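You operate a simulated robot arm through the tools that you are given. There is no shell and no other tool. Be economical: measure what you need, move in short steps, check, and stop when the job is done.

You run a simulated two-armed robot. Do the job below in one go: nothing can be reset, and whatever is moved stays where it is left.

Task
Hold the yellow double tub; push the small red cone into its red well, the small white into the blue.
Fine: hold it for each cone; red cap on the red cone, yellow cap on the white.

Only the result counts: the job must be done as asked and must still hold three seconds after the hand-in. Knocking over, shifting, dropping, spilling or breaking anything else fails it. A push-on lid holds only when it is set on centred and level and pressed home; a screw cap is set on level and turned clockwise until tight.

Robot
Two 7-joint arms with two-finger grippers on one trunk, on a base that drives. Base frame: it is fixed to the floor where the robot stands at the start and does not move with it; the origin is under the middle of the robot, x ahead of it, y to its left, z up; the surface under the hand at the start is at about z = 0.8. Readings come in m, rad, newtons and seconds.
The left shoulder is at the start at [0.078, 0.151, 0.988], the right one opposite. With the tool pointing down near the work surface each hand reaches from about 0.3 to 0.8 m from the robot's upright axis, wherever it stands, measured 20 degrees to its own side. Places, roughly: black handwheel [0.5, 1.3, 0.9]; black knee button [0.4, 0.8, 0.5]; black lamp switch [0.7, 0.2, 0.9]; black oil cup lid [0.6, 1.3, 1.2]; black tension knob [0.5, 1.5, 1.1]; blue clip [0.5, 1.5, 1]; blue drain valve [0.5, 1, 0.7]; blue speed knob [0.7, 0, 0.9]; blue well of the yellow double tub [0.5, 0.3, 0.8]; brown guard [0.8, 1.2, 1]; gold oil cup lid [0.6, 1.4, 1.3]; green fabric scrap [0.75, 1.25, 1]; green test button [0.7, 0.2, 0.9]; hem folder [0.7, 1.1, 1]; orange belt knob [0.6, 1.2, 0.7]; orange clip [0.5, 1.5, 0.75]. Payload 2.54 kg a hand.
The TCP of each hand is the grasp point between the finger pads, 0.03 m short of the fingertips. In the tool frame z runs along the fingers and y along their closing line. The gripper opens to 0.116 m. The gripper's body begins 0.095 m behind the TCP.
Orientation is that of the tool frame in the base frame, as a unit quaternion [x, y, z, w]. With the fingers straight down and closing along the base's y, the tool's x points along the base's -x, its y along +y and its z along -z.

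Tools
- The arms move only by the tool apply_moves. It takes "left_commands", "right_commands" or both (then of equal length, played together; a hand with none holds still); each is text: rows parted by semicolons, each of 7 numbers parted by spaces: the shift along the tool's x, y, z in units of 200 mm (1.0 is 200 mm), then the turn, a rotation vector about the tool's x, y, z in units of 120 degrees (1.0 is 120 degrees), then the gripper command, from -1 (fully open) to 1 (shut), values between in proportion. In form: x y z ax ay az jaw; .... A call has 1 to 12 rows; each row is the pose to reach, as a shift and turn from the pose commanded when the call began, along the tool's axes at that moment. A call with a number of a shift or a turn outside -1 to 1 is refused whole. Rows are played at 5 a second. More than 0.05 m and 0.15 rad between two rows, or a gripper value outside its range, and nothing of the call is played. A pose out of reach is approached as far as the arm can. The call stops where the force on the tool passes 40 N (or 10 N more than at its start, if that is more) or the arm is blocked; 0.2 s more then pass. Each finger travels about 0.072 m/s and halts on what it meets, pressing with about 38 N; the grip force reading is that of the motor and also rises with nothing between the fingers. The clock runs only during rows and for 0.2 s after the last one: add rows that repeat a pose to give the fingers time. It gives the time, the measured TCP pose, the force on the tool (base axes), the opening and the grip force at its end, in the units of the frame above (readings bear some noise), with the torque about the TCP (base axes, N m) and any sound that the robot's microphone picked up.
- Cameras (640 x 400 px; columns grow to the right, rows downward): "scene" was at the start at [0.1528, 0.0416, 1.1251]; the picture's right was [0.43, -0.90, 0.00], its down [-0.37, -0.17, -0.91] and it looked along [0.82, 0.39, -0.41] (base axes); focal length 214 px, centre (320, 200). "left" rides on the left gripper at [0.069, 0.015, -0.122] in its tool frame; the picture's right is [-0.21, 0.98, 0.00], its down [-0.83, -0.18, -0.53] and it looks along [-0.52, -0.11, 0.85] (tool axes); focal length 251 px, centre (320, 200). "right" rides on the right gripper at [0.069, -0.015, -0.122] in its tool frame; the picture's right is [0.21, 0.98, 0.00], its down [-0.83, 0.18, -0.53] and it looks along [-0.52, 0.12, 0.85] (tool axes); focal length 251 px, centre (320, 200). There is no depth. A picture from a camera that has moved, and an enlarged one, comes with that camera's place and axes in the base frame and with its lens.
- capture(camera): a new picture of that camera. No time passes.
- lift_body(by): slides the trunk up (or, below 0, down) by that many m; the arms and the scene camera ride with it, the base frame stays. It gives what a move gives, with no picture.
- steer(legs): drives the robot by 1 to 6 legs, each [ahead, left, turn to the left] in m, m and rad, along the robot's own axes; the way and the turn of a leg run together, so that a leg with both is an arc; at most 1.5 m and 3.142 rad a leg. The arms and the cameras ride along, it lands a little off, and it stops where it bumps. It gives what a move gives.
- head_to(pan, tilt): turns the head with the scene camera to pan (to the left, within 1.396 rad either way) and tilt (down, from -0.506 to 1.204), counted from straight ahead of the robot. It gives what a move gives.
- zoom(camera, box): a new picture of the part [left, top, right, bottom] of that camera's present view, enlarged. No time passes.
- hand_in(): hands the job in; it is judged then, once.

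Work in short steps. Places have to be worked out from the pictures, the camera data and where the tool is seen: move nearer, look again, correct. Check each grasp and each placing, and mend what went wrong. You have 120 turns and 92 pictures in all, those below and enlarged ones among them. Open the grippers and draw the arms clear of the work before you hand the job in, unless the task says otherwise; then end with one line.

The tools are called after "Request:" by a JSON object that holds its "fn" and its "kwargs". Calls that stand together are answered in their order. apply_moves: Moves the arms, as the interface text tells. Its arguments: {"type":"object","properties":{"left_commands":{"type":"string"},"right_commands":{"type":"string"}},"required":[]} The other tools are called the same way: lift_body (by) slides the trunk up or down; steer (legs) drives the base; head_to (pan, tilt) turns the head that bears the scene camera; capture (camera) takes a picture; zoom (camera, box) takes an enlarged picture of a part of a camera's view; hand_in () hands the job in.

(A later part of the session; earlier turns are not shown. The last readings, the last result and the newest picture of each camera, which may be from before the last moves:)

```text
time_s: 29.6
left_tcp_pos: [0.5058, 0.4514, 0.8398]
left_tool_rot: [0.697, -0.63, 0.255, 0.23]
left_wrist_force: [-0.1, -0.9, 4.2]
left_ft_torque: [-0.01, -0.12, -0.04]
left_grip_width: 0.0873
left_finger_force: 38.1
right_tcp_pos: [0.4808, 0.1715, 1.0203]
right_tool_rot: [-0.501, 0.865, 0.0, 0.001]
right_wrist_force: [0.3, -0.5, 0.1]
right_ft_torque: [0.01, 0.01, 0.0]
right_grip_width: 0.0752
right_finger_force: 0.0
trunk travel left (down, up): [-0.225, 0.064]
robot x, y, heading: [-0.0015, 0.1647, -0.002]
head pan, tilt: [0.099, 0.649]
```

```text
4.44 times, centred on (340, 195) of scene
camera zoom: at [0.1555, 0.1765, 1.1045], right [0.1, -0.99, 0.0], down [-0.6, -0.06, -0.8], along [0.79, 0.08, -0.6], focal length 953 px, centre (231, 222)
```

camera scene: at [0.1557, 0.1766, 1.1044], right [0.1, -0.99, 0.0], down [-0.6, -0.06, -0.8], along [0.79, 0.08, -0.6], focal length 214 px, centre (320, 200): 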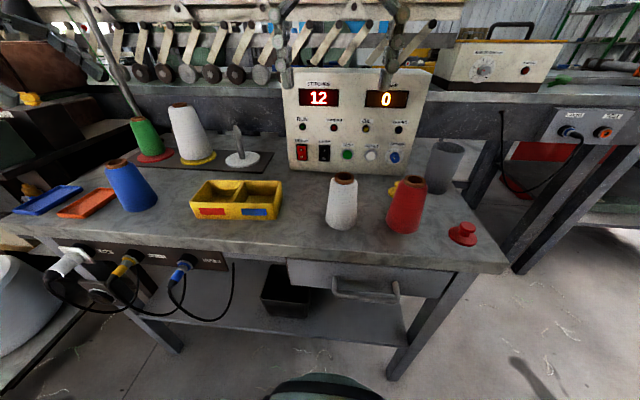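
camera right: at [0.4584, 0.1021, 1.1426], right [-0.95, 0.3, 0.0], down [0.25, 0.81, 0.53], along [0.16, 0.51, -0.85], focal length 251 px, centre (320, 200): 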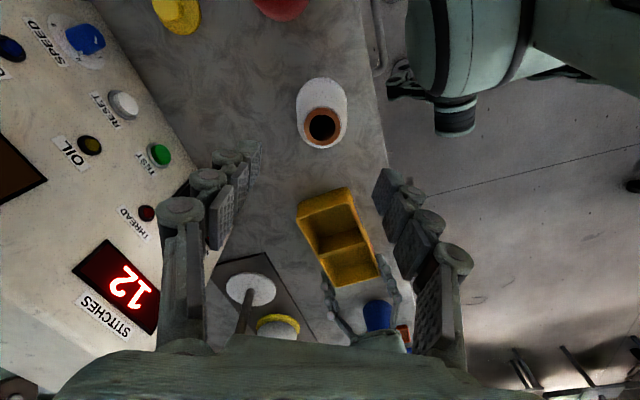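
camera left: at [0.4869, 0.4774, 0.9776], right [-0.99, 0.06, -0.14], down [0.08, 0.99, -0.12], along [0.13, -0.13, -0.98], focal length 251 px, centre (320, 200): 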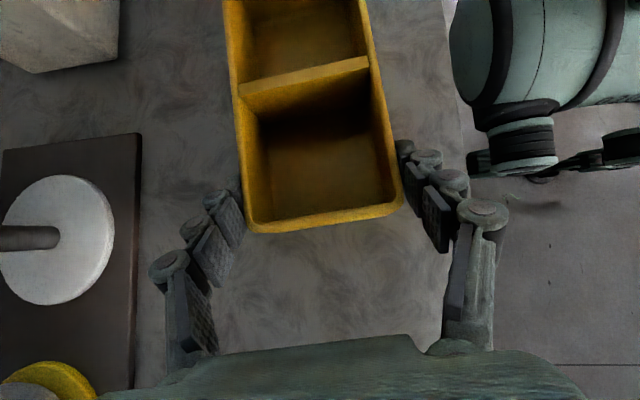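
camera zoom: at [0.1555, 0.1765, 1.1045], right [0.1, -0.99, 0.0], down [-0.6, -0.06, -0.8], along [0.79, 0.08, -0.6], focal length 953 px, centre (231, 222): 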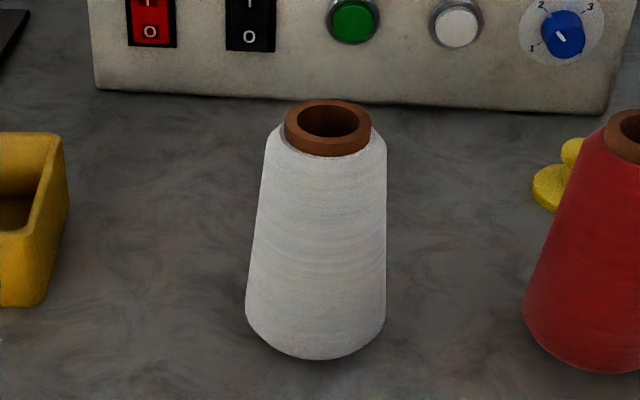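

The brown tube protrudes about 8 mm with a diameter of about 0.034. I'll go down just above it and check the centring.

Request:
{"fn": "apply_moves", "kwargs": {"right_commands": "0.01 0 0.12 0 0 0 0; 0.022 0 0.24 0 0 0 0; 0.022 0 0.325 0 0 0 0; 0.022 0 0.325 0 0 0 0"}}

Request:
{"fn": "capture", "kwargs": {"camera": "right"}}

Request:
{"fn": "zoom", "kwargs": {"camera": "scene", "box": [280, 130, 400, 220]}}

```text
time_s: 30.6
left_tcp_pos: [0.5057, 0.4521, 0.8394]
left_tool_rot: [0.697, -0.629, 0.257, 0.23]
left_wrist_force: [-1.2, -0.4, 4.7]
left_ft_torque: [-0.01, -0.09, -0.04]
left_grip_width: 0.0869
left_finger_force: 37.5
right_tcp_pos: [0.4783, 0.1671, 0.9545]
right_tool_rot: [-0.501, 0.866, 0.0, 0.001]
right_wrist_force: [0.8, -0.4, -0.1]
right_ft_torque: [-0.03, 0.02, -0.03]
right_grip_width: 0.0582
right_finger_force: 0.0
trunk travel left (down, up): [-0.225, 0.064]
robot x, y, heading: [-0.0015, 0.1663, 0.003]
head pan, tilt: [0.099, 0.649]
```

```text
56 pictures are left
camera right: at [0.4561, 0.0993, 1.0768], right [-0.95, 0.3, 0.0], down [0.25, 0.81, 0.53], along [0.16, 0.51, -0.84], focal length 251 px, centre (320, 200)
```

right: 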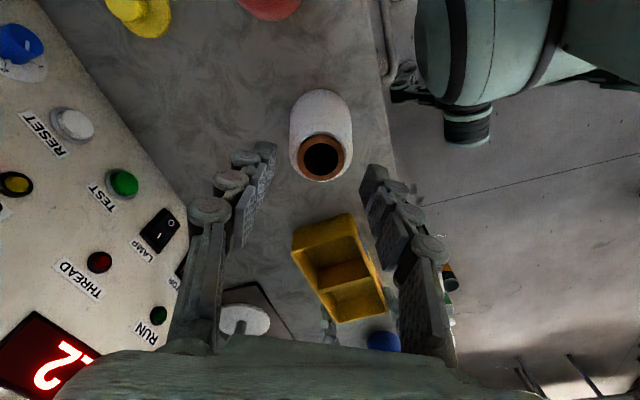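

```text
4.44 times, centred on (340, 175) of scene
camera zoom: at [0.1554, 0.1765, 1.1045], right [0.1, -0.99, 0.0], down [-0.6, -0.06, -0.8], along [0.79, 0.08, -0.6], focal length 953 px, centre (231, 311)
```

zoom: 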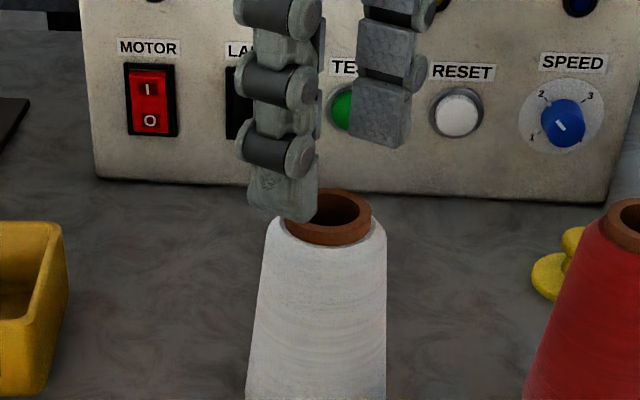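

Centring is good to about 3 mm. I'll lower the fingertips to the shoulder level with a narrowed gap, then close on the tube.

Request:
{"fn": "apply_moves", "kwargs": {"right_commands": "0.015 0 0.03 0 0 0 0.25; 0.015 0 0.06 0 0 0 0.25; 0.015 0 0.085 0 0 0 0.25; 0.015 0 0.105 0 0 0 0.25; 0.015 0 0.115 0 0 0 0.25; 0.015 0 0.115 0 0 0 0.25"}}

Request:
{"fn": "zoom", "kwargs": {"camera": "scene", "box": [280, 130, 400, 220]}}

Request:
{"fn": "zoom", "kwargs": {"camera": "right", "box": [220, 90, 420, 250]}}

```text
time_s: 32.0
left_tcp_pos: [0.506, 0.4528, 0.8398]
left_tool_rot: [0.697, -0.63, 0.255, 0.23]
left_wrist_force: [0.3, -1.1, 2.9]
left_ft_torque: [-0.04, -0.09, -0.07]
left_grip_width: 0.0869
left_finger_force: 37.9
right_tcp_pos: [0.4769, 0.1644, 0.9309]
right_tool_rot: [-0.5, 0.866, 0.0, 0.001]
right_wrist_force: [-0.5, 0.9, 0.0]
right_ft_torque: [0.01, 0.03, 0.03]
right_grip_width: 0.0439
right_finger_force: 0.2
trunk travel left (down, up): [-0.225, 0.064]
robot x, y, heading: [-0.0004, 0.167, 0.004]
head pan, tilt: [0.099, 0.649]
```

```text
4.44 times, centred on (340, 175) of scene
camera zoom: at [0.1554, 0.1765, 1.1045], right [0.1, -0.99, 0.0], down [-0.6, -0.06, -0.8], along [0.79, 0.08, -0.6], focal length 953 px, centre (231, 311)
```

zoom: 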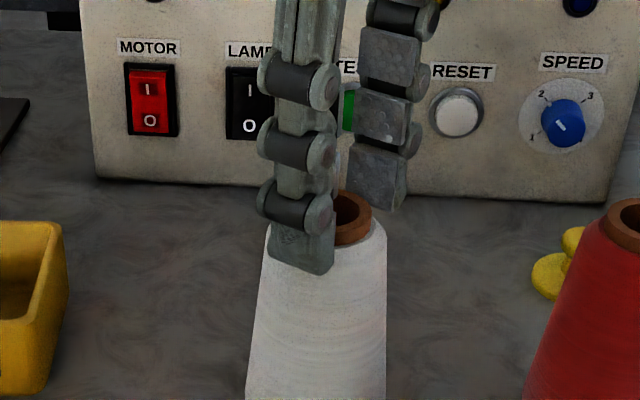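

```text
2.50 times, centred on (320, 170) of right
camera zoom: at [0.4534, 0.0954, 1.0539], right [-0.95, 0.3, 0.0], down [0.25, 0.81, 0.53], along [0.16, 0.51, -0.84], focal length 629 px, centre (320, 275)
```

zoom: 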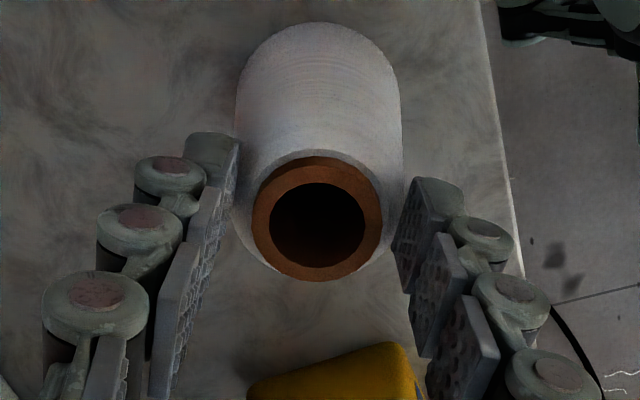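

The fingertips are at about z=0.90, around the tube and just at the shoulder. I'll close and lift slightly to test.

Request:
{"fn": "apply_moves", "kwargs": {"right_commands": "0 0 0 0 0 0 0.6; 0 0 0 0 0 0 1; 0 0 0 0 0 0 1; 0 0 0 0 0 0 1; 0 0 -0.02 0 0 0 1; 0 0 -0.05 0 0 0 1; 0 0 -0.1 0 0 0 1; 0 0 -0.1 0 0 0 1"}}

Request:
{"fn": "zoom", "kwargs": {"camera": "scene", "box": [280, 130, 440, 250]}}

```text
time_s: 33.8
left_tcp_pos: [0.5054, 0.4518, 0.8396]
left_tool_rot: [0.697, -0.629, 0.256, 0.23]
left_wrist_force: [-0.4, -0.2, 4.8]
left_ft_torque: [-0.05, -0.11, -0.09]
left_grip_width: 0.0868
left_finger_force: 37.6
right_tcp_pos: [0.4774, 0.1646, 0.9516]
right_tool_rot: [-0.501, 0.866, 0.0, 0.001]
right_wrist_force: [0.4, 0.3, -1.5]
right_ft_torque: [0.0, 0.03, -0.02]
right_grip_width: 0.0426
right_finger_force: 37.6
trunk travel left (down, up): [-0.225, 0.064]
robot x, y, heading: [-0.0013, 0.1661, 0.002]
head pan, tilt: [0.099, 0.649]
```

```text
3.33 times, centred on (360, 190) of scene
camera zoom: at [0.1555, 0.1765, 1.1044], right [0.1, -0.99, 0.0], down [-0.6, -0.06, -0.8], along [0.79, 0.08, -0.6], focal length 715 px, centre (187, 233)
```

zoom: 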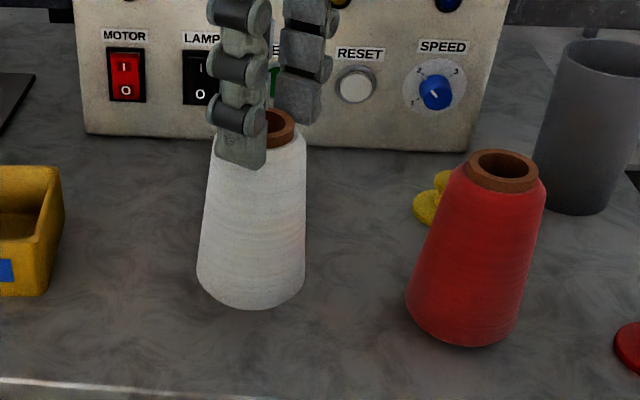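

It holds now (0.0426 m, about 1.5 N of weight) and the cone is off the table. I'll lift further and carry it gently.

Request:
{"fn": "apply_moves", "kwargs": {"right_commands": "0 0 -0.05 0 0 0 1; 0 0 -0.11 0 0 0 1; 0 0 -0.18 0 0 0 1; 0 0 -0.24 0 0 0 1; 0 0 -0.27 0 0 0 1; -0.04 0.014 -0.27 0 0 0 1; -0.11 0.038 -0.27 0 0 0 1; -0.2 0.069 -0.27 0 0 0 1; -0.3 0.103 -0.27 0 0 0 1; -0.38 0.13 -0.27 0 0 0 1; -0.43 0.147 -0.27 0 0 0 1; -0.43 0.147 -0.27 0 0 0 1"}}

Request:
{"fn": "zoom", "kwargs": {"camera": "scene", "box": [180, 90, 420, 240]}}

```text
time_s: 36.4
left_tcp_pos: [0.5055, 0.4519, 0.841]
left_tool_rot: [0.697, -0.629, 0.256, 0.23]
left_wrist_force: [0.2, -1.0, 3.5]
left_ft_torque: [-0.06, -0.09, -0.09]
left_grip_width: 0.0868
left_finger_force: 38.4
right_tcp_pos: [0.4928, 0.2542, 1.0062]
right_tool_rot: [-0.501, 0.865, 0.0, 0.0]
right_wrist_force: [0.5, -0.2, -1.9]
right_ft_torque: [0.01, 0.0, -0.04]
right_grip_width: 0.0425
right_finger_force: 37.9
trunk travel left (down, up): [-0.225, 0.064]
robot x, y, heading: [-0.0005, 0.164, -0.001]
head pan, tilt: [0.099, 0.649]
```

```text
2.67 times, centred on (300, 165) of scene
camera zoom: at [0.1556, 0.1765, 1.1044], right [0.1, -0.99, 0.0], down [-0.6, -0.06, -0.8], along [0.79, 0.08, -0.6], focal length 572 px, centre (373, 293)
```

zoom: 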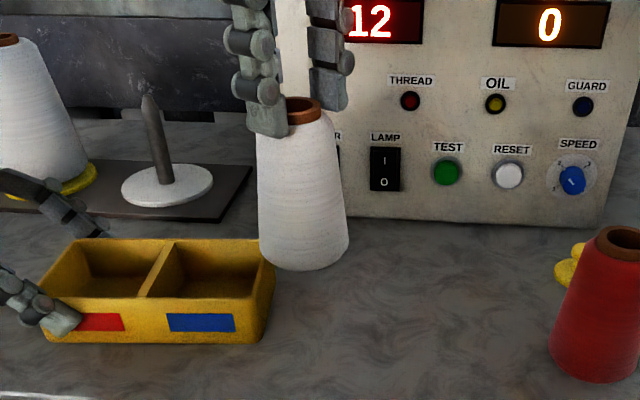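

The cone rides steadily. Now the rest of the way to above the blue well.

Request:
{"fn": "apply_moves", "kwargs": {"right_commands": "-0.04 0.012 0 0 0 0 1; -0.11 0.033 0 0 0 0 1; -0.2 0.06 0 0 0 0 1; -0.3 0.09 0 0 0 0 1; -0.38 0.115 0 0 0 0 1; -0.425 0.128 0 0 0 0 1; -0.438 0.132 0 0 0 0 1; -0.438 0.132 0 0 0 0 1"}}

Request:
{"fn": "zoom", "kwargs": {"camera": "scene", "box": [150, 90, 350, 240]}}

Request:
{"fn": "capture", "kwargs": {"camera": "left"}}

Request:
{"fn": "capture", "kwargs": {"camera": "right"}}

```text
time_s: 38.2
left_tcp_pos: [0.505, 0.4516, 0.8398]
left_tool_rot: [0.697, -0.629, 0.255, 0.23]
left_wrist_force: [-0.2, 0.3, 3.4]
left_ft_torque: [-0.03, -0.12, -0.04]
left_grip_width: 0.0867
left_finger_force: 38.4
right_tcp_pos: [0.5146, 0.3437, 1.0066]
right_tool_rot: [-0.501, 0.865, 0.0, 0.0]
right_wrist_force: [0.1, -1.2, -2.4]
right_ft_torque: [-0.01, 0.05, -0.01]
right_grip_width: 0.0424
right_finger_force: 38.0
trunk travel left (down, up): [-0.225, 0.064]
robot x, y, heading: [0.0005, 0.1646, 0.004]
head pan, tilt: [0.099, 0.649]
```

```text
2.67 times, centred on (250, 165) of scene
camera zoom: at [0.1556, 0.1765, 1.1044], right [0.1, -0.99, 0.0], down [-0.6, -0.06, -0.8], along [0.79, 0.08, -0.6], focal length 572 px, centre (507, 293)
```

zoom: 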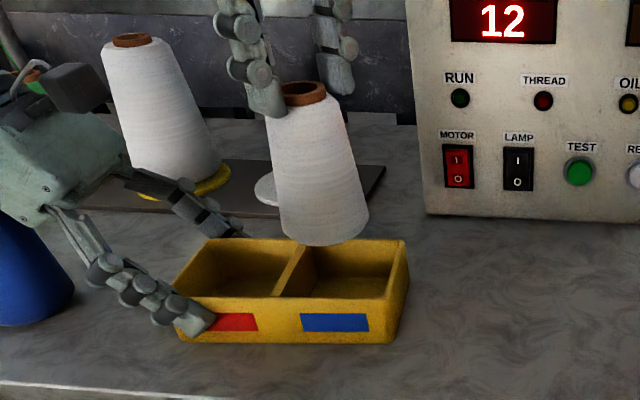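

```text
49 pictures are left
camera left: at [0.487, 0.4774, 0.9775], right [-0.99, 0.06, -0.14], down [0.08, 0.99, -0.12], along [0.13, -0.13, -0.98], focal length 251 px, centre (320, 200)
```

left: 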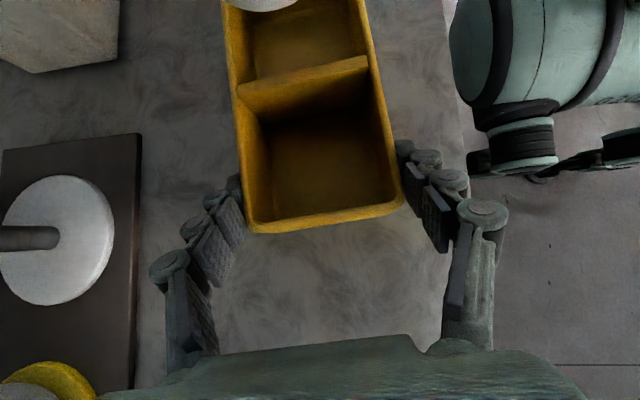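

```text
48 pictures are left
camera right: at [0.4918, 0.2746, 1.129], right [-0.95, 0.3, 0.0], down [0.25, 0.81, 0.53], along [0.16, 0.51, -0.85], focal length 251 px, centre (320, 200)
```

right: 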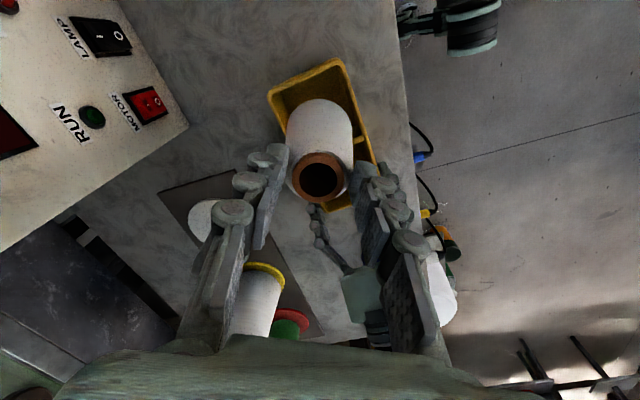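

By several views the blue well's centre is (0.516, 0.344), and the cone hangs above it with perhaps a 3° lean, base slightly +y. I'll correct 3 mm and lower it.

Request:
{"fn": "apply_moves", "kwargs": {"right_commands": "0.013 -0.007 0.05 0 0 0 1; 0.013 -0.007 0.11 0 0 0 1; 0.013 -0.007 0.17 0 0 0 1; 0.013 -0.007 0.22 0 0 0 1; 0.013 -0.007 0.27 0 0 0 1; 0.013 -0.007 0.3 0 0 0 1; 0.013 -0.007 0.325 0 0 0 1; 0.013 -0.007 0.325 0 0 0 1"}}

Request:
{"fn": "zoom", "kwargs": {"camera": "scene", "box": [150, 90, 350, 240]}}

Request:
{"fn": "zoom", "kwargs": {"camera": "right", "box": [220, 50, 420, 250]}}

```text
time_s: 40.0
left_tcp_pos: [0.5058, 0.4516, 0.8397]
left_tool_rot: [0.697, -0.63, 0.255, 0.231]
left_wrist_force: [-0.4, 0.8, 3.6]
left_ft_torque: [-0.01, -0.09, -0.08]
left_grip_width: 0.0868
left_finger_force: 37.7
right_tcp_pos: [0.515, 0.3418, 0.9403]
right_tool_rot: [-0.501, 0.866, 0.0, -0.001]
right_wrist_force: [-0.2, -0.7, -2.3]
right_ft_torque: [-0.04, 0.03, 0.02]
right_grip_width: 0.0423
right_finger_force: 37.8
trunk travel left (down, up): [-0.225, 0.064]
robot x, y, heading: [-0.0001, 0.1687, 0.003]
head pan, tilt: [0.099, 0.649]
```

```text
2.67 times, centred on (250, 165) of scene
camera zoom: at [0.1556, 0.1766, 1.1044], right [0.1, -0.99, 0.0], down [-0.6, -0.06, -0.8], along [0.79, 0.08, -0.6], focal length 572 px, centre (507, 293)
```

zoom: 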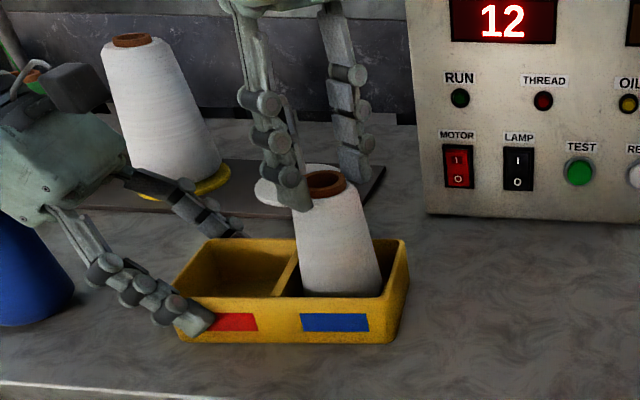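

```text
2.00 times, centred on (320, 150) of right
camera zoom: at [0.4919, 0.2722, 1.0637], right [-0.95, 0.3, 0.0], down [0.25, 0.81, 0.53], along [0.16, 0.51, -0.85], focal length 503 px, centre (320, 300)
```

zoom: 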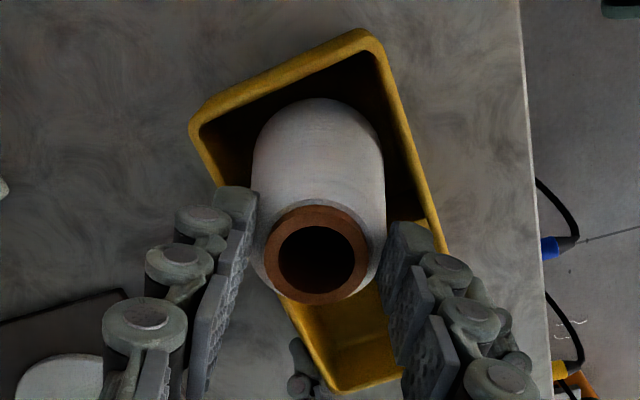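

The cone is in the well but about 8 mm towards the divider. I'll shift it −y, then lower until it seats.

Request:
{"fn": "apply_moves", "kwargs": {"right_commands": "0.017 -0.01 0 0 0 0 1; 0.035 -0.02 0 0 0 0 1; 0.035 -0.02 0.015 0 0 0 1; 0.035 -0.02 0.03 0 0 0 1; 0.035 -0.02 0.04 0 0 0 1; 0.035 -0.02 0.05 0 0 0 1; 0.035 -0.02 0.06 0 0 0 1; 0.035 -0.02 0.06 0 0 0 1"}}

Request:
{"fn": "zoom", "kwargs": {"camera": "scene", "box": [170, 120, 310, 225]}}

```text
time_s: 41.6
left_tcp_pos: [0.5056, 0.4512, 0.84]
left_tool_rot: [0.698, -0.629, 0.255, 0.229]
left_wrist_force: [-1.7, 3.2, 5.2]
left_ft_torque: [-0.7, 0.09, -0.39]
left_grip_width: 0.0865
left_finger_force: 38.1
right_tcp_pos: [0.5128, 0.3334, 0.9347]
right_tool_rot: [-0.501, 0.866, 0.0, 0.003]
right_wrist_force: [-1.4, -2.7, 9.6]
right_ft_torque: [-0.49, 0.19, 0.02]
right_grip_width: 0.0422
right_finger_force: 38.1
trunk travel left (down, up): [-0.225, 0.064]
robot x, y, heading: [0.0, 0.1653, 0.004]
head pan, tilt: [0.099, 0.649]
stopped in row 7 (right hand): the force on the tool passed its limit at 43 N (the readings are from after the stop); the commanded pose is now the measured one
```

```text
3.81 times, centred on (240, 172) of scene
camera zoom: at [0.1545, 0.1762, 1.1046], right [0.1, -0.99, 0.0], down [-0.6, -0.06, -0.8], along [0.79, 0.08, -0.6], focal length 817 px, centre (625, 305)
```

zoom: 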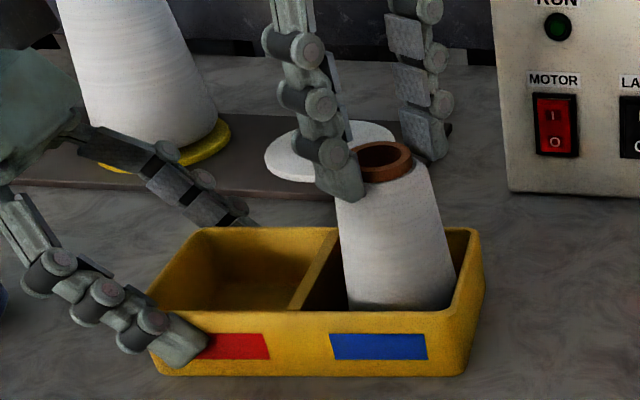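

The cone pressed to 43 N against the floor, with its base only about 4 mm above table height, so it's seated and centred. I'll release and rise.

Request:
{"fn": "apply_moves", "kwargs": {"right_commands": "0 0 -0.005 0 0 0 1; 0 0 -0.01 0 0 0 0.5; 0 0 -0.01 0 0 0 0; 0 0 -0.01 0 0 0 0; 0 0 -0.1 0 0 0 0; 0 0 -0.25 0 0 0 0; 0 0 -0.4 0 0 0 0; 0 0 -0.4 0 0 0 0"}}

Request:
{"fn": "zoom", "kwargs": {"camera": "scene", "box": [170, 120, 310, 225]}}

Request:
{"fn": "zoom", "kwargs": {"camera": "right", "box": [220, 40, 420, 240]}}

```text
time_s: 43.4
left_tcp_pos: [0.5055, 0.4527, 0.8391]
left_tool_rot: [0.698, -0.629, 0.256, 0.228]
left_wrist_force: [-2.1, -0.6, 15.0]
left_ft_torque: [-0.39, 0.1, -0.17]
left_grip_width: 0.0869
left_finger_force: 37.4
right_tcp_pos: [0.5141, 0.3311, 1.0162]
right_tool_rot: [-0.502, 0.865, 0.001, 0.003]
right_wrist_force: [-0.1, -0.1, -0.4]
right_ft_torque: [-0.02, 0.04, 0.02]
right_grip_width: 0.0583
right_finger_force: 0.1
trunk travel left (down, up): [-0.225, 0.064]
robot x, y, heading: [-0.0023, 0.1626, -0.001]
head pan, tilt: [0.099, 0.649]
```

```text
3.81 times, centred on (240, 172) of scene
camera zoom: at [0.1546, 0.1759, 1.1047], right [0.1, -0.99, 0.0], down [-0.6, -0.06, -0.8], along [0.79, 0.08, -0.6], focal length 817 px, centre (625, 305)
```

zoom: 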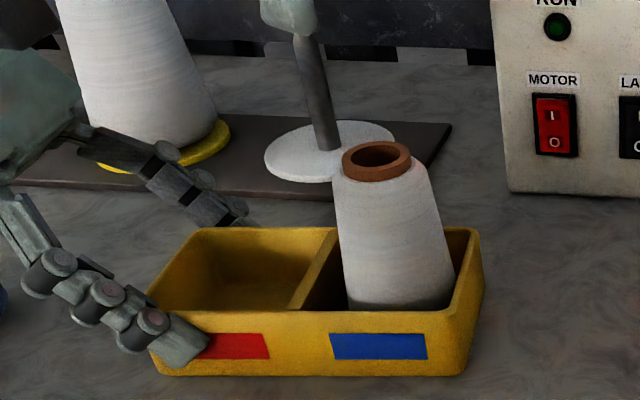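

```text
2.00 times, centred on (320, 140) of right
camera zoom: at [0.492, 0.2614, 1.1386], right [-0.95, 0.3, 0.0], down [0.25, 0.8, 0.54], along [0.16, 0.51, -0.84], focal length 503 px, centre (320, 320)
```

zoom: 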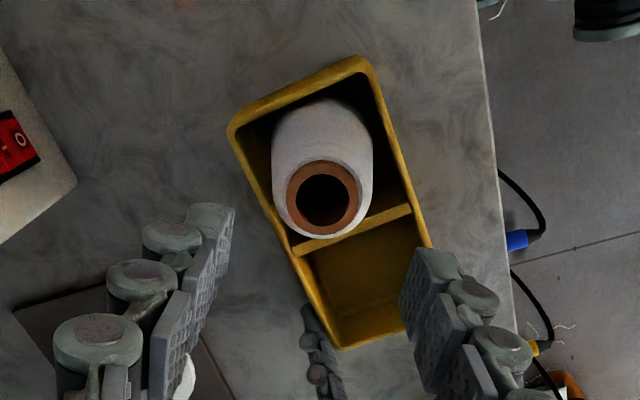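

The white cone stands upright in the blue well. Next is the red cone: I'll carry the right hand back with yaw reduced to about 30°.

Request:
{"fn": "apply_moves", "kwargs": {"right_commands": "0.1 -0.043 -0.05 0 0 0.03 0; 0.28 -0.12 -0.1 0 0 0.08 0; 0.46 -0.2 -0.1 0 0 0.14 0; 0.64 -0.28 -0.1 0 0 0.2 0; 0.8 -0.35 -0.1 0 0 0.25 0; 0.9 -0.39 -0.1 0 0 0.25 0"}}

Request:
{"fn": "apply_moves", "kwargs": {"right_commands": "0.09 -0.12 0 0 0 0 0; 0.18 -0.24 0 0 0 0 0; 0.28 -0.37 0 0 0 0 0; 0.28 -0.37 0.08 0 0 0 0; 0.28 -0.37 0.08 0 0 0 0"}}

Request:
{"fn": "capture", "kwargs": {"camera": "right"}}

Request:
{"fn": "zoom", "kwargs": {"camera": "scene", "box": [330, 140, 450, 230]}}

```text
time_s: 44.8
left_tcp_pos: [0.5061, 0.4522, 0.8386]
left_tool_rot: [0.698, -0.629, 0.255, 0.228]
left_wrist_force: [0.6, -2.5, 17.0]
left_ft_torque: [0.18, -0.14, 0.07]
left_grip_width: 0.0868
left_finger_force: 37.9
right_tcp_pos: [0.4906, 0.1368, 1.0301]
right_tool_rot: [-0.258, 0.966, 0.002, 0.004]
right_wrist_force: [0.1, 0.0, 0.8]
right_ft_torque: [0.0, 0.02, -0.01]
right_grip_width: 0.058
right_finger_force: 0.0
trunk travel left (down, up): [-0.225, 0.064]
robot x, y, heading: [-0.005, 0.1653, 0.006]
head pan, tilt: [0.099, 0.649]
```

```text
time_s: 46.0
left_tcp_pos: [0.506, 0.452, 0.8389]
left_tool_rot: [0.698, -0.629, 0.254, 0.228]
left_wrist_force: [0.3, -0.1, 16.7]
left_ft_torque: [-0.15, -0.19, 0.04]
left_grip_width: 0.0871
left_finger_force: 37.9
right_tcp_pos: [0.4789, 0.045, 1.0129]
right_tool_rot: [-0.26, 0.966, 0.002, 0.003]
right_wrist_force: [0.3, 0.1, 0.9]
right_ft_torque: [0.02, 0.0, 0.02]
right_grip_width: 0.058
right_finger_force: 0.0
trunk travel left (down, up): [-0.225, 0.064]
robot x, y, heading: [0.0004, 0.1679, 0.003]
head pan, tilt: [0.099, 0.649]
```

```text
42 pictures are left
camera right: at [0.4255, -0.0055, 1.1361], right [-0.68, 0.74, 0.0], down [0.62, 0.57, 0.54], along [0.4, 0.37, -0.84], focal length 251 px, centre (320, 200)
```

right: 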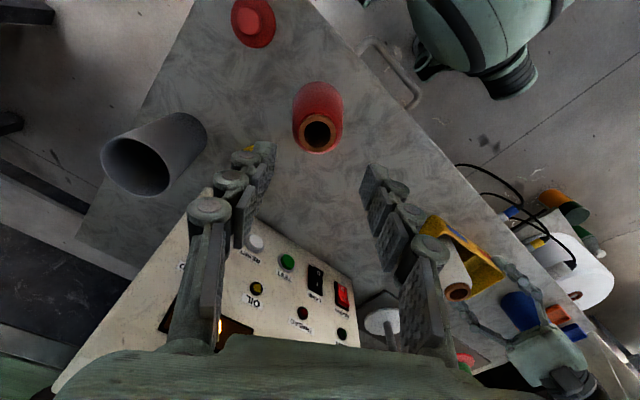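

```text
4.44 times, centred on (390, 185) of scene
camera zoom: at [0.1546, 0.1759, 1.1047], right [0.1, -0.99, 0.0], down [-0.6, -0.06, -0.8], along [0.79, 0.08, -0.6], focal length 953 px, centre (9, 267)
```

zoom: 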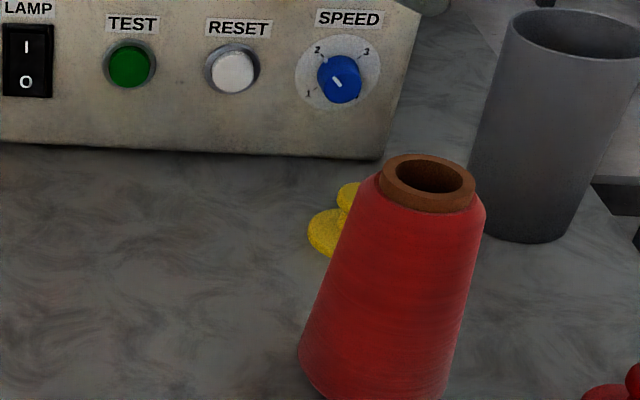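

Red cone's top is at about (0.4805, 0.0425). I'll descend around its top as with the white, narrowing the gap.

Request:
{"fn": "apply_moves", "kwargs": {"right_commands": "0 -0.015 0.12 0 0 0 0; 0 -0.015 0.24 0 0 0 0; 0 -0.015 0.3 0 0 0 0.1; 0 -0.015 0.35 0 0 0 0.2; 0 -0.015 0.39 0 0 0 0.2; 0 -0.015 0.415 0 0 0 0.2; 0 -0.015 0.415 0 0 0 0.2"}}

Request:
{"fn": "zoom", "kwargs": {"camera": "right", "box": [220, 90, 420, 250]}}

Request:
{"fn": "zoom", "kwargs": {"camera": "scene", "box": [330, 140, 450, 230]}}

```text
time_s: 47.6
left_tcp_pos: [0.5053, 0.4519, 0.8403]
left_tool_rot: [0.698, -0.629, 0.254, 0.229]
left_wrist_force: [-0.2, 0.5, 16.7]
left_ft_torque: [-0.15, -0.2, -0.04]
left_grip_width: 0.0869
left_finger_force: 38.1
right_tcp_pos: [0.4824, 0.0445, 0.934]
right_tool_rot: [-0.26, 0.966, 0.003, 0.003]
right_wrist_force: [0.5, 0.7, 0.4]
right_ft_torque: [0.0, 0.01, -0.02]
right_grip_width: 0.0466
right_finger_force: 0.0
trunk travel left (down, up): [-0.225, 0.064]
robot x, y, heading: [0.0026, 0.1699, -0.001]
head pan, tilt: [0.099, 0.649]
```

```text
2.50 times, centred on (320, 170) of right
camera zoom: at [0.4297, -0.0065, 1.0557], right [-0.68, 0.74, 0.0], down [0.62, 0.57, 0.54], along [0.4, 0.37, -0.84], focal length 629 px, centre (320, 275)
```

zoom: 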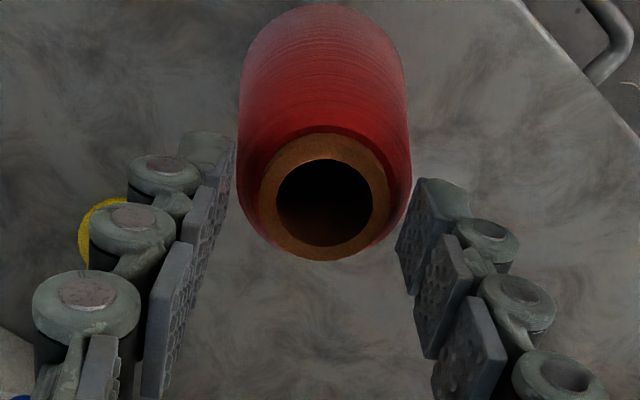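

```text
4.44 times, centred on (390, 185) of scene
camera zoom: at [0.1547, 0.1759, 1.1046], right [0.1, -0.99, 0.0], down [-0.6, -0.06, -0.8], along [0.79, 0.08, -0.6], focal length 953 px, centre (9, 267)
```

zoom: 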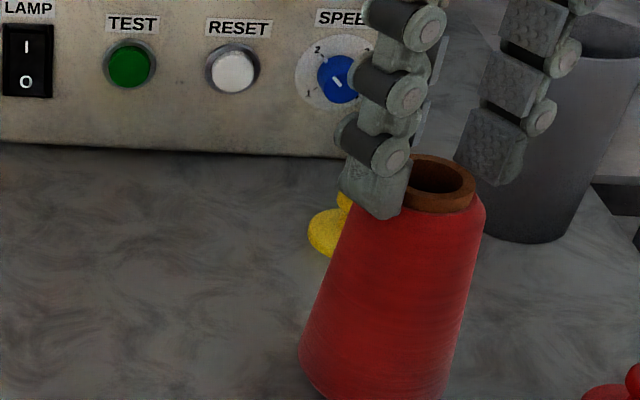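

Slight offset of about 3 mm along the tool's x, and 3 mm high. I'll correct both, close, and test-lift gently.

Request:
{"fn": "apply_moves", "kwargs": {"right_commands": "0.015 0 0 0 0 0 0.2; 0.017 0 0.018 0 0 0 0.2; 0.017 0 0.018 0 0 0 0.6; 0.017 0 0.018 0 0 0 1; 0.017 0 0.018 0 0 0 1; 0.017 0 0.018 0 0 0 1; 0.017 0 0.005 0 0 0 1; 0.017 0 -0.02 0 0 0 1; 0.017 0 -0.06 0 0 0 1; 0.017 0 -0.1 0 0 0 1; 0.017 0 -0.1 0 0 0 1"}}

Request:
{"fn": "zoom", "kwargs": {"camera": "scene", "box": [330, 130, 490, 250]}}

```text
time_s: 50.0
left_tcp_pos: [0.5044, 0.4526, 0.8398]
left_tool_rot: [0.698, -0.629, 0.254, 0.228]
left_wrist_force: [-1.0, -0.7, 15.8]
left_ft_torque: [-0.13, -0.09, -0.14]
left_grip_width: 0.0868
left_finger_force: 37.8
right_tcp_pos: [0.4783, 0.0412, 0.9533]
right_tool_rot: [-0.259, 0.966, 0.003, 0.003]
right_wrist_force: [0.3, 0.3, -2.7]
right_ft_torque: [-0.02, 0.01, -0.01]
right_grip_width: 0.0426
right_finger_force: 37.2
trunk travel left (down, up): [-0.225, 0.064]
robot x, y, heading: [0.0026, 0.1695, 0.003]
head pan, tilt: [0.099, 0.649]
```

```text
3.33 times, centred on (410, 190) of scene
camera zoom: at [0.1548, 0.1759, 1.1046], right [0.1, -0.99, 0.0], down [-0.6, -0.06, -0.8], along [0.79, 0.08, -0.6], focal length 715 px, centre (20, 233)
```

zoom: 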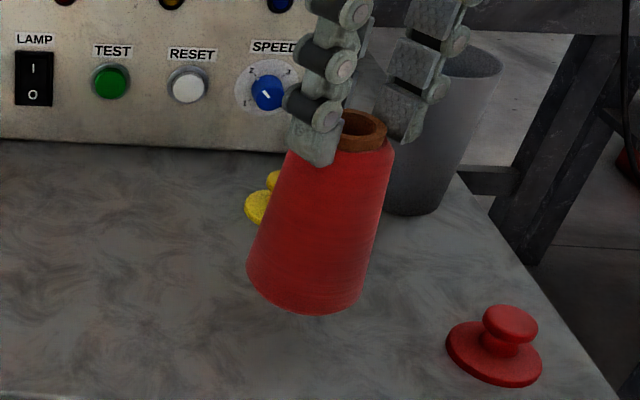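

The red cone is held just as the white one was. I'll lift it high enough to clear the white cone and start towards the tub.

Request:
{"fn": "apply_moves", "kwargs": {"right_commands": "0 0 -0.05 0 0 0 1; 0 0 -0.14 0 0 0 1; 0 0 -0.26 0 0 0 1; 0 0 -0.4 0 0 0 1; 0 0 -0.53 0 0 0 1; 0 0 -0.62 0 0 0 1; -0.02 0.03 -0.66 0 0 0 1; -0.07 0.1 -0.66 0 0 0 1; -0.14 0.2 -0.66 0 0 0 1; -0.22 0.31 -0.66 0 0 0 1; -0.29 0.41 -0.66 0 0 0 1; -0.33 0.47 -0.66 0 0 0 1"}}

```text
time_s: 52.6
left_tcp_pos: [0.5058, 0.4517, 0.8382]
left_tool_rot: [0.699, -0.629, 0.254, 0.228]
left_wrist_force: [0.0, 1.4, 12.2]
left_ft_torque: [-0.43, -0.06, -0.25]
left_grip_width: 0.087
left_finger_force: 38.3
right_tcp_pos: [0.4881, 0.1566, 1.0868]
right_tool_rot: [-0.26, 0.966, 0.002, 0.002]
right_wrist_force: [0.0, -0.7, -2.0]
right_ft_torque: [-0.03, 0.01, 0.0]
right_grip_width: 0.0425
right_finger_force: 38.2
trunk travel left (down, up): [-0.225, 0.064]
robot x, y, heading: [-0.0008, 0.1652, -0.001]
head pan, tilt: [0.099, 0.649]
```

Now I'll carry it over the white cone while turning the hand to yaw 90°, stopping short of the left hand.

Request:
{"fn": "apply_moves", "kwargs": {"right_commands": "-0.03 0.05 0 0 0 -0.03 1; -0.09 0.13 0 0 0 -0.08 1; -0.16 0.23 0 0 0 -0.14 1; -0.24 0.35 0 0 0 -0.2 1; -0.32 0.47 0 0 0 -0.26 1; -0.4 0.59 0 0 0 -0.32 1; -0.48 0.7 0 0 0 -0.38 1; -0.55 0.79 0 0 0 -0.44 1; -0.59 0.855 0 0 0 -0.48 1; -0.607 0.88 0 0 0 -0.5 1; -0.607 0.88 0 0 0 -0.5 1"}}

Request:
{"fn": "capture", "kwargs": {"camera": "left"}}

Request:
{"fn": "capture", "kwargs": {"camera": "scene"}}

```text
time_s: 55.0
left_tcp_pos: [0.5055, 0.4514, 0.8392]
left_tool_rot: [0.698, -0.629, 0.254, 0.229]
left_wrist_force: [-0.5, -1.2, 11.3]
left_ft_torque: [-0.18, -0.12, -0.07]
left_grip_width: 0.0866
left_finger_force: 38.4
right_tcp_pos: [0.3721, 0.3337, 1.0356]
right_tool_rot: [0.707, -0.707, -0.001, -0.004]
right_wrist_force: [0.8, -0.6, -2.3]
right_ft_torque: [0.0, 0.0, 0.01]
right_grip_width: 0.0426
right_finger_force: 38.5
right hand out of reach, approached as far as the arm can: row 6, 7, 8, 9, 10, 11
trunk travel left (down, up): [-0.225, 0.064]
robot x, y, heading: [0.0013, 0.1651, 0.001]
head pan, tilt: [0.099, 0.649]
```

```text
37 pictures are left
camera left: at [0.4871, 0.4773, 0.9766], right [-0.99, 0.06, -0.14], down [0.08, 0.99, -0.12], along [0.13, -0.13, -0.98], focal length 251 px, centre (320, 200)
```

left: 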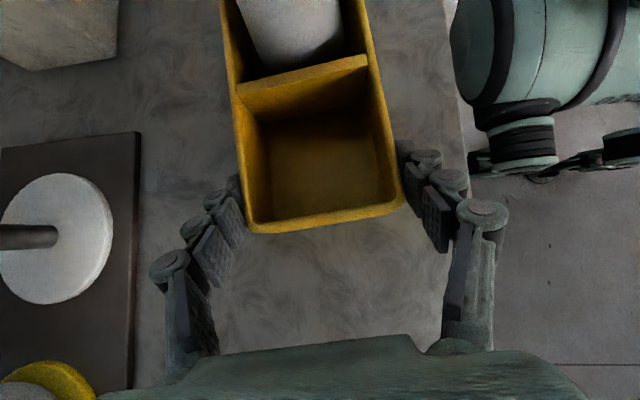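

```text
36 pictures are left
camera scene: at [0.1551, 0.1761, 1.1046], right [0.1, -0.99, 0.0], down [-0.6, -0.06, -0.8], along [0.79, 0.08, -0.6], focal length 214 px, centre (320, 200)
```

scene: 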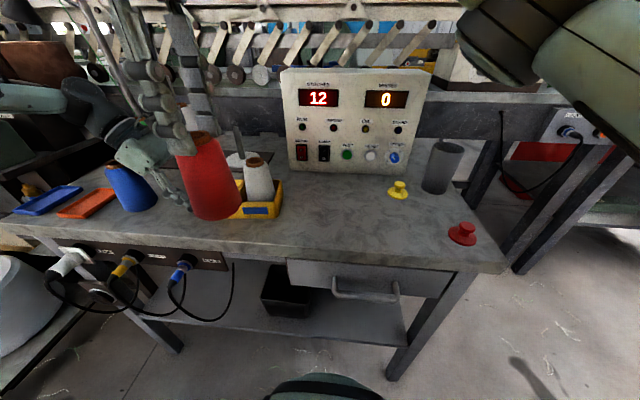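

Yaw 90° pulls the arm in, so it isn't usable there. I'll instead swing the right hand to about −40° yaw, which also keeps its fingers off the left hand's camera, staying high and clear.

Request:
{"fn": "apply_moves", "kwargs": {"right_commands": "0.01 -0.02 -0.05 0 0 0.05 1; 0.03 -0.05 -0.12 0 0 0.12 1; 0.06 -0.09 -0.19 0 0 0.19 1; 0.09 -0.13 -0.25 0 0 0.26 1; 0.12 -0.17 -0.275 0 0 0.33 1; 0.15 -0.21 -0.275 0 0 0.4 1; 0.17 -0.24 -0.275 0 0 0.47 1; 0.17 -0.24 -0.275 0 0 0.54 1; 0.17 -0.24 -0.275 0 0 0.61 1; 0.17 -0.24 -0.275 0 0 0.68 1; 0.17 -0.24 -0.275 0 0 0.75 1; 0.17 -0.24 -0.275 0 0 0.82 1"}}

```text
time_s: 57.6
left_tcp_pos: [0.5061, 0.4524, 0.839]
left_tool_rot: [0.699, -0.628, 0.255, 0.228]
left_wrist_force: [-0.6, 0.6, 10.2]
left_ft_torque: [-0.09, -0.1, -0.09]
left_grip_width: 0.0869
left_finger_force: 38.0
right_tcp_pos: [0.4211, 0.2994, 1.0881]
right_tool_rot: [0.072, 0.997, 0.003, 0.002]
right_wrist_force: [-0.4, -0.1, -2.0]
right_ft_torque: [0.0, 0.01, 0.02]
right_grip_width: 0.0426
right_finger_force: 37.4
trunk travel left (down, up): [-0.225, 0.064]
robot x, y, heading: [0.0024, 0.167, 0.001]
head pan, tilt: [0.099, 0.649]
```

Yaw is now −8°. I'll continue to −40° and move near the red well, still high.

Request:
{"fn": "apply_moves", "kwargs": {"right_commands": "-0.03 0.04 0 0 0 0.04 1; -0.08 0.12 0 0 0 0.09 1; -0.14 0.22 0 0 0 0.14 1; -0.2 0.32 0 0 0 0.19 1; -0.26 0.42 0 0 0 0.23 1; -0.31 0.5 0 0 0 0.265 1; -0.335 0.545 0 0 0 0.265 1; -0.343 0.555 0 0 0 0.265 1; -0.343 0.555 0 0 0 0.265 1"}}

Request:
{"fn": "capture", "kwargs": {"camera": "right"}}

Request:
{"fn": "capture", "kwargs": {"camera": "scene"}}

Request:
{"fn": "capture", "kwargs": {"camera": "left"}}

```text
time_s: 59.6
left_tcp_pos: [0.5047, 0.4519, 0.8383]
left_tool_rot: [0.698, -0.629, 0.255, 0.229]
left_wrist_force: [-0.5, -0.2, 8.2]
left_ft_torque: [-0.12, -0.04, -0.06]
left_grip_width: 0.0869
left_finger_force: 38.1
right_tcp_pos: [0.4914, 0.3759, 1.0802]
right_tool_rot: [0.343, 0.939, 0.004, 0.0]
right_wrist_force: [0.0, -0.1, -3.2]
right_ft_torque: [0.0, 0.04, 0.01]
right_grip_width: 0.0422
right_finger_force: 37.8
right hand out of reach, approached as far as the arm can: row 6, 7, 8, 9
trunk travel left (down, up): [-0.225, 0.064]
robot x, y, heading: [-0.0016, 0.1671, -0.001]
head pan, tilt: [0.099, 0.649]
```

```text
35 pictures are left
camera right: at [0.4277, 0.406, 1.203], right [0.47, 0.89, 0.01], down [0.75, -0.4, 0.53], along [0.48, -0.24, -0.85], focal length 251 px, centre (320, 200)
```

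right: 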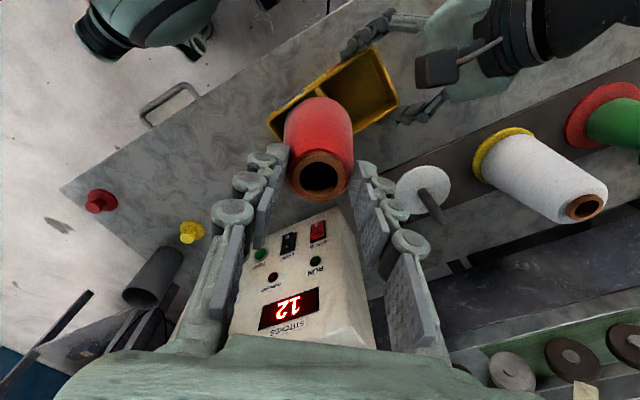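

```text
34 pictures are left
camera scene: at [0.1553, 0.1762, 1.1045], right [0.1, -0.99, 0.0], down [-0.6, -0.06, -0.8], along [0.79, 0.08, -0.6], focal length 214 px, centre (320, 200)
```

scene: 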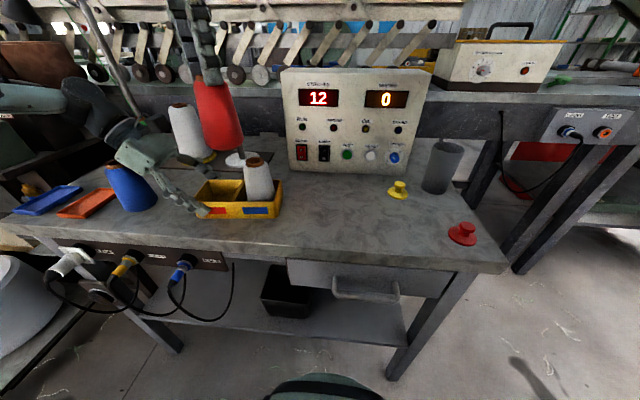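

```text
33 pictures are left
camera left: at [0.4872, 0.4774, 0.9764], right [-0.99, 0.06, -0.14], down [0.08, 0.99, -0.12], along [0.13, -0.13, -0.98], focal length 251 px, centre (320, 200)
```

left: 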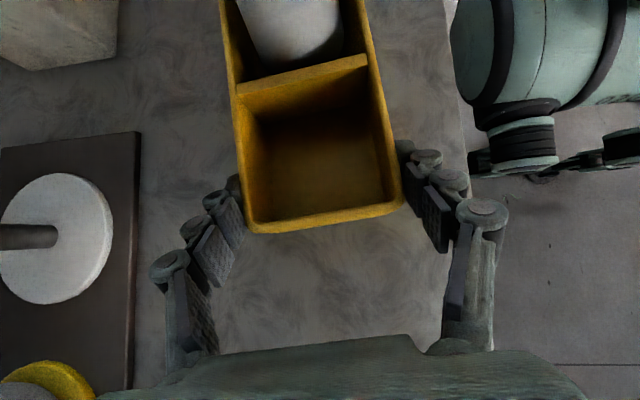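

The red well is just beyond the right arm's reach from here. I'll release the tub for now, back the left hand off along its approach, draw the right hand (with cone) back, and then move the base further left.

Request:
{"fn": "apply_moves", "kwargs": {"left_commands": "0 0 0 0 0 0 0; 0 0 0 0 0 0 -1; 0 0 0 0 0 0 -1; 0 0 -0.06 0 0 0 -1; 0 0 -0.18 0 0 0 -1; 0 0 -0.34 0 0 0 -1; 0 0 -0.52 0 0 0 -1; 0 0 -0.7 0 0 0 -1; 0 0 -0.85 0 0 0 -1; 0 0 -0.95 0 0 0 -1; 0 0 -1 0 0 0 -1; 0 0 -1 0 0 0 -1", "right_commands": "0 0 0 0 0 0 1; -0.01 -0.02 0 0 0 0 1; -0.03 -0.07 0 0 0 0 1; -0.06 -0.14 0 0 0 0 1; -0.09 -0.22 0 0 0 0 1; -0.12 -0.3 0 0 0 0 1; -0.15 -0.37 0 0 0 0 1; -0.18 -0.42 0 0 0 0 1; -0.19 -0.45 0 0 0 0 1; -0.19 -0.46 0 0 0 0 1; -0.19 -0.46 0 0 0 0 1; -0.19 -0.46 0 0 0 0 1"}}

```text
time_s: 62.2
left_tcp_pos: [0.4936, 0.5815, 0.9895]
left_tool_rot: [0.699, -0.629, 0.254, 0.228]
left_wrist_force: [0.6, 0.2, 1.2]
left_ft_torque: [-0.03, -0.03, 0.0]
left_grip_width: 0.1163
left_finger_force: 0.0
right_tcp_pos: [0.4625, 0.2798, 1.0798]
right_tool_rot: [0.343, 0.939, 0.003, 0.0]
right_wrist_force: [0.0, 0.9, -1.8]
right_ft_torque: [0.03, 0.02, 0.03]
right_grip_width: 0.042
right_finger_force: 37.5
trunk travel left (down, up): [-0.225, 0.064]
robot x, y, heading: [0.0005, 0.1642, 0.005]
head pan, tilt: [0.099, 0.649]
```

Both hands are clear, so I'll drive 0.13 m to the left.

Request:
{"fn": "steer", "kwargs": {"legs": [[0, 0.13, 0]]}}

Request:
{"fn": "capture", "kwargs": {"camera": "scene"}}

Request:
{"fn": "capture", "kwargs": {"camera": "left"}}

```text
time_s: 64.1
left_tcp_pos: [0.4936, 0.7111, 0.9889]
left_tool_rot: [0.697, -0.629, 0.255, 0.231]
left_wrist_force: [0.7, 0.8, 0.0]
left_ft_torque: [-0.01, -0.01, 0.02]
left_grip_width: 0.1162
left_finger_force: 0.0
right_tcp_pos: [0.4626, 0.4116, 1.0804]
right_tool_rot: [0.343, 0.939, 0.003, 0.0]
right_wrist_force: [-0.3, 0.5, -2.3]
right_ft_torque: [0.0, -0.03, -0.01]
right_grip_width: 0.042
right_finger_force: 38.2
trunk travel left (down, up): [-0.225, 0.064]
robot x, y, heading: [0.0018, 0.2924, -0.003]
head pan, tilt: [0.099, 0.649]
```

```text
32 pictures are left
camera scene: at [0.1559, 0.3075, 1.1044], right [0.1, -0.99, 0.0], down [-0.6, -0.06, -0.8], along [0.79, 0.08, -0.6], focal length 214 px, centre (320, 200)
```

scene: 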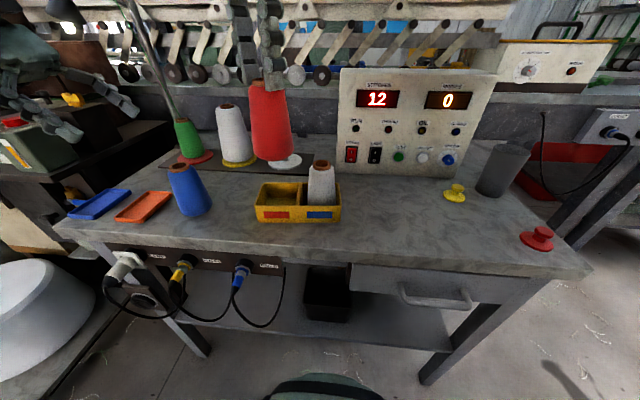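

```text
31 pictures are left
camera left: at [0.4751, 0.7363, 1.1267], right [-0.99, 0.06, -0.14], down [0.08, 0.99, -0.12], along [0.13, -0.13, -0.98], focal length 251 px, centre (320, 200)
```

left: 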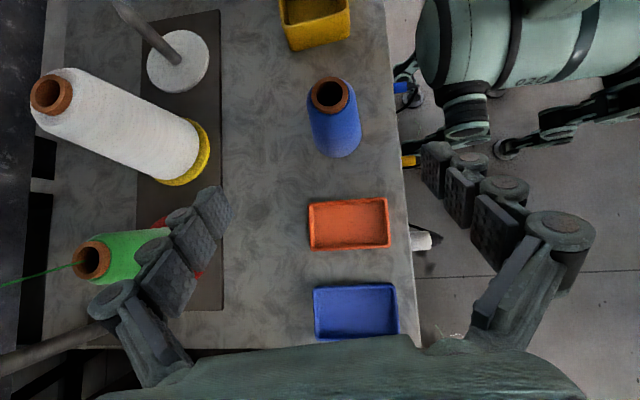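

Nothing was disturbed. I'll bring the left hand back to its approach line, with the right hand kept a bit away, then re-grip the tub.

Request:
{"fn": "apply_moves", "kwargs": {"left_commands": "0.06 0.01 0.05 0 0 0 -1; 0.16 0.02 0.14 0 0 0 -1; 0.27 0.036 0.23 0 0 0 -1; 0.38 0.05 0.32 0 0 0 -1; 0.46 0.06 0.39 0 0 0 -1; 0.493 0.066 0.418 0 0 0 -1; 0.493 0.066 0.418 0 0 0 -1; 0.493 0.066 0.418 0 0 0 -1", "right_commands": "-0.03 -0.04 0 0 0 0 1; -0.08 -0.11 0 0 0 0 1; -0.14 -0.2 0 0 0 0 1; -0.2 -0.29 0 0 0 0 1; -0.26 -0.37 0 0 0 0 1; -0.3 -0.43 0 0 0 0 1; -0.315 -0.455 0 0 0 0 1; -0.315 -0.455 0 0 0 0 1"}}

Request:
{"fn": "apply_moves", "kwargs": {"left_commands": "0 0 0.15 0 0 0 -1; 0 0 0.33 0 0 0 -1; 0 0 0.5 0 0 0 -1; 0 0 0.65 0 0 0 -1; 0 0 0.8 0 0 0 -1; 0 0 0.9 0 0 0 -1; 0 0 0.96 0 0 0 -1; 0 0 0.98 0 0 0 -1; 0 0 0.98 0 0 0 -1"}}

Request:
{"fn": "capture", "kwargs": {"camera": "left"}}

```text
time_s: 65.9
left_tcp_pos: [0.4949, 0.5814, 0.9897]
left_tool_rot: [0.697, -0.63, 0.254, 0.23]
left_wrist_force: [-0.2, -0.5, 0.0]
left_ft_torque: [0.01, 0.0, 0.0]
left_grip_width: 0.1158
left_finger_force: 0.1
right_tcp_pos: [0.454, 0.3015, 1.0816]
right_tool_rot: [0.343, 0.939, 0.003, 0.0]
right_wrist_force: [0.7, -0.8, -1.5]
right_ft_torque: [0.02, 0.04, 0.0]
right_grip_width: 0.0423
right_finger_force: 38.3
trunk travel left (down, up): [-0.225, 0.064]
robot x, y, heading: [0.0013, 0.2961, 0.007]
head pan, tilt: [0.099, 0.649]
```

```text
time_s: 67.9
left_tcp_pos: [0.5053, 0.4569, 0.8374]
left_tool_rot: [0.698, -0.629, 0.254, 0.229]
left_wrist_force: [0.7, 0.6, 0.2]
left_ft_torque: [0.01, -0.04, 0.0]
left_grip_width: 0.1159
left_finger_force: 0.1
right_tcp_pos: [0.4537, 0.301, 1.0797]
right_tool_rot: [0.343, 0.939, 0.003, 0.0]
right_wrist_force: [0.2, 0.2, -1.2]
right_ft_torque: [-0.01, 0.01, 0.0]
right_grip_width: 0.0424
right_finger_force: 38.4
trunk travel left (down, up): [-0.225, 0.064]
robot x, y, heading: [-0.0025, 0.2983, -0.003]
head pan, tilt: [0.099, 0.649]
```

```text
30 pictures are left
camera left: at [0.487, 0.4817, 0.976], right [-0.99, 0.06, -0.14], down [0.08, 0.99, -0.12], along [0.13, -0.13, -0.98], focal length 251 px, centre (320, 200)
```

left: 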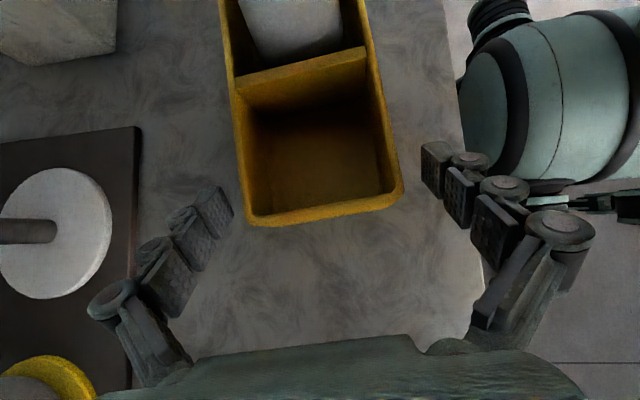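

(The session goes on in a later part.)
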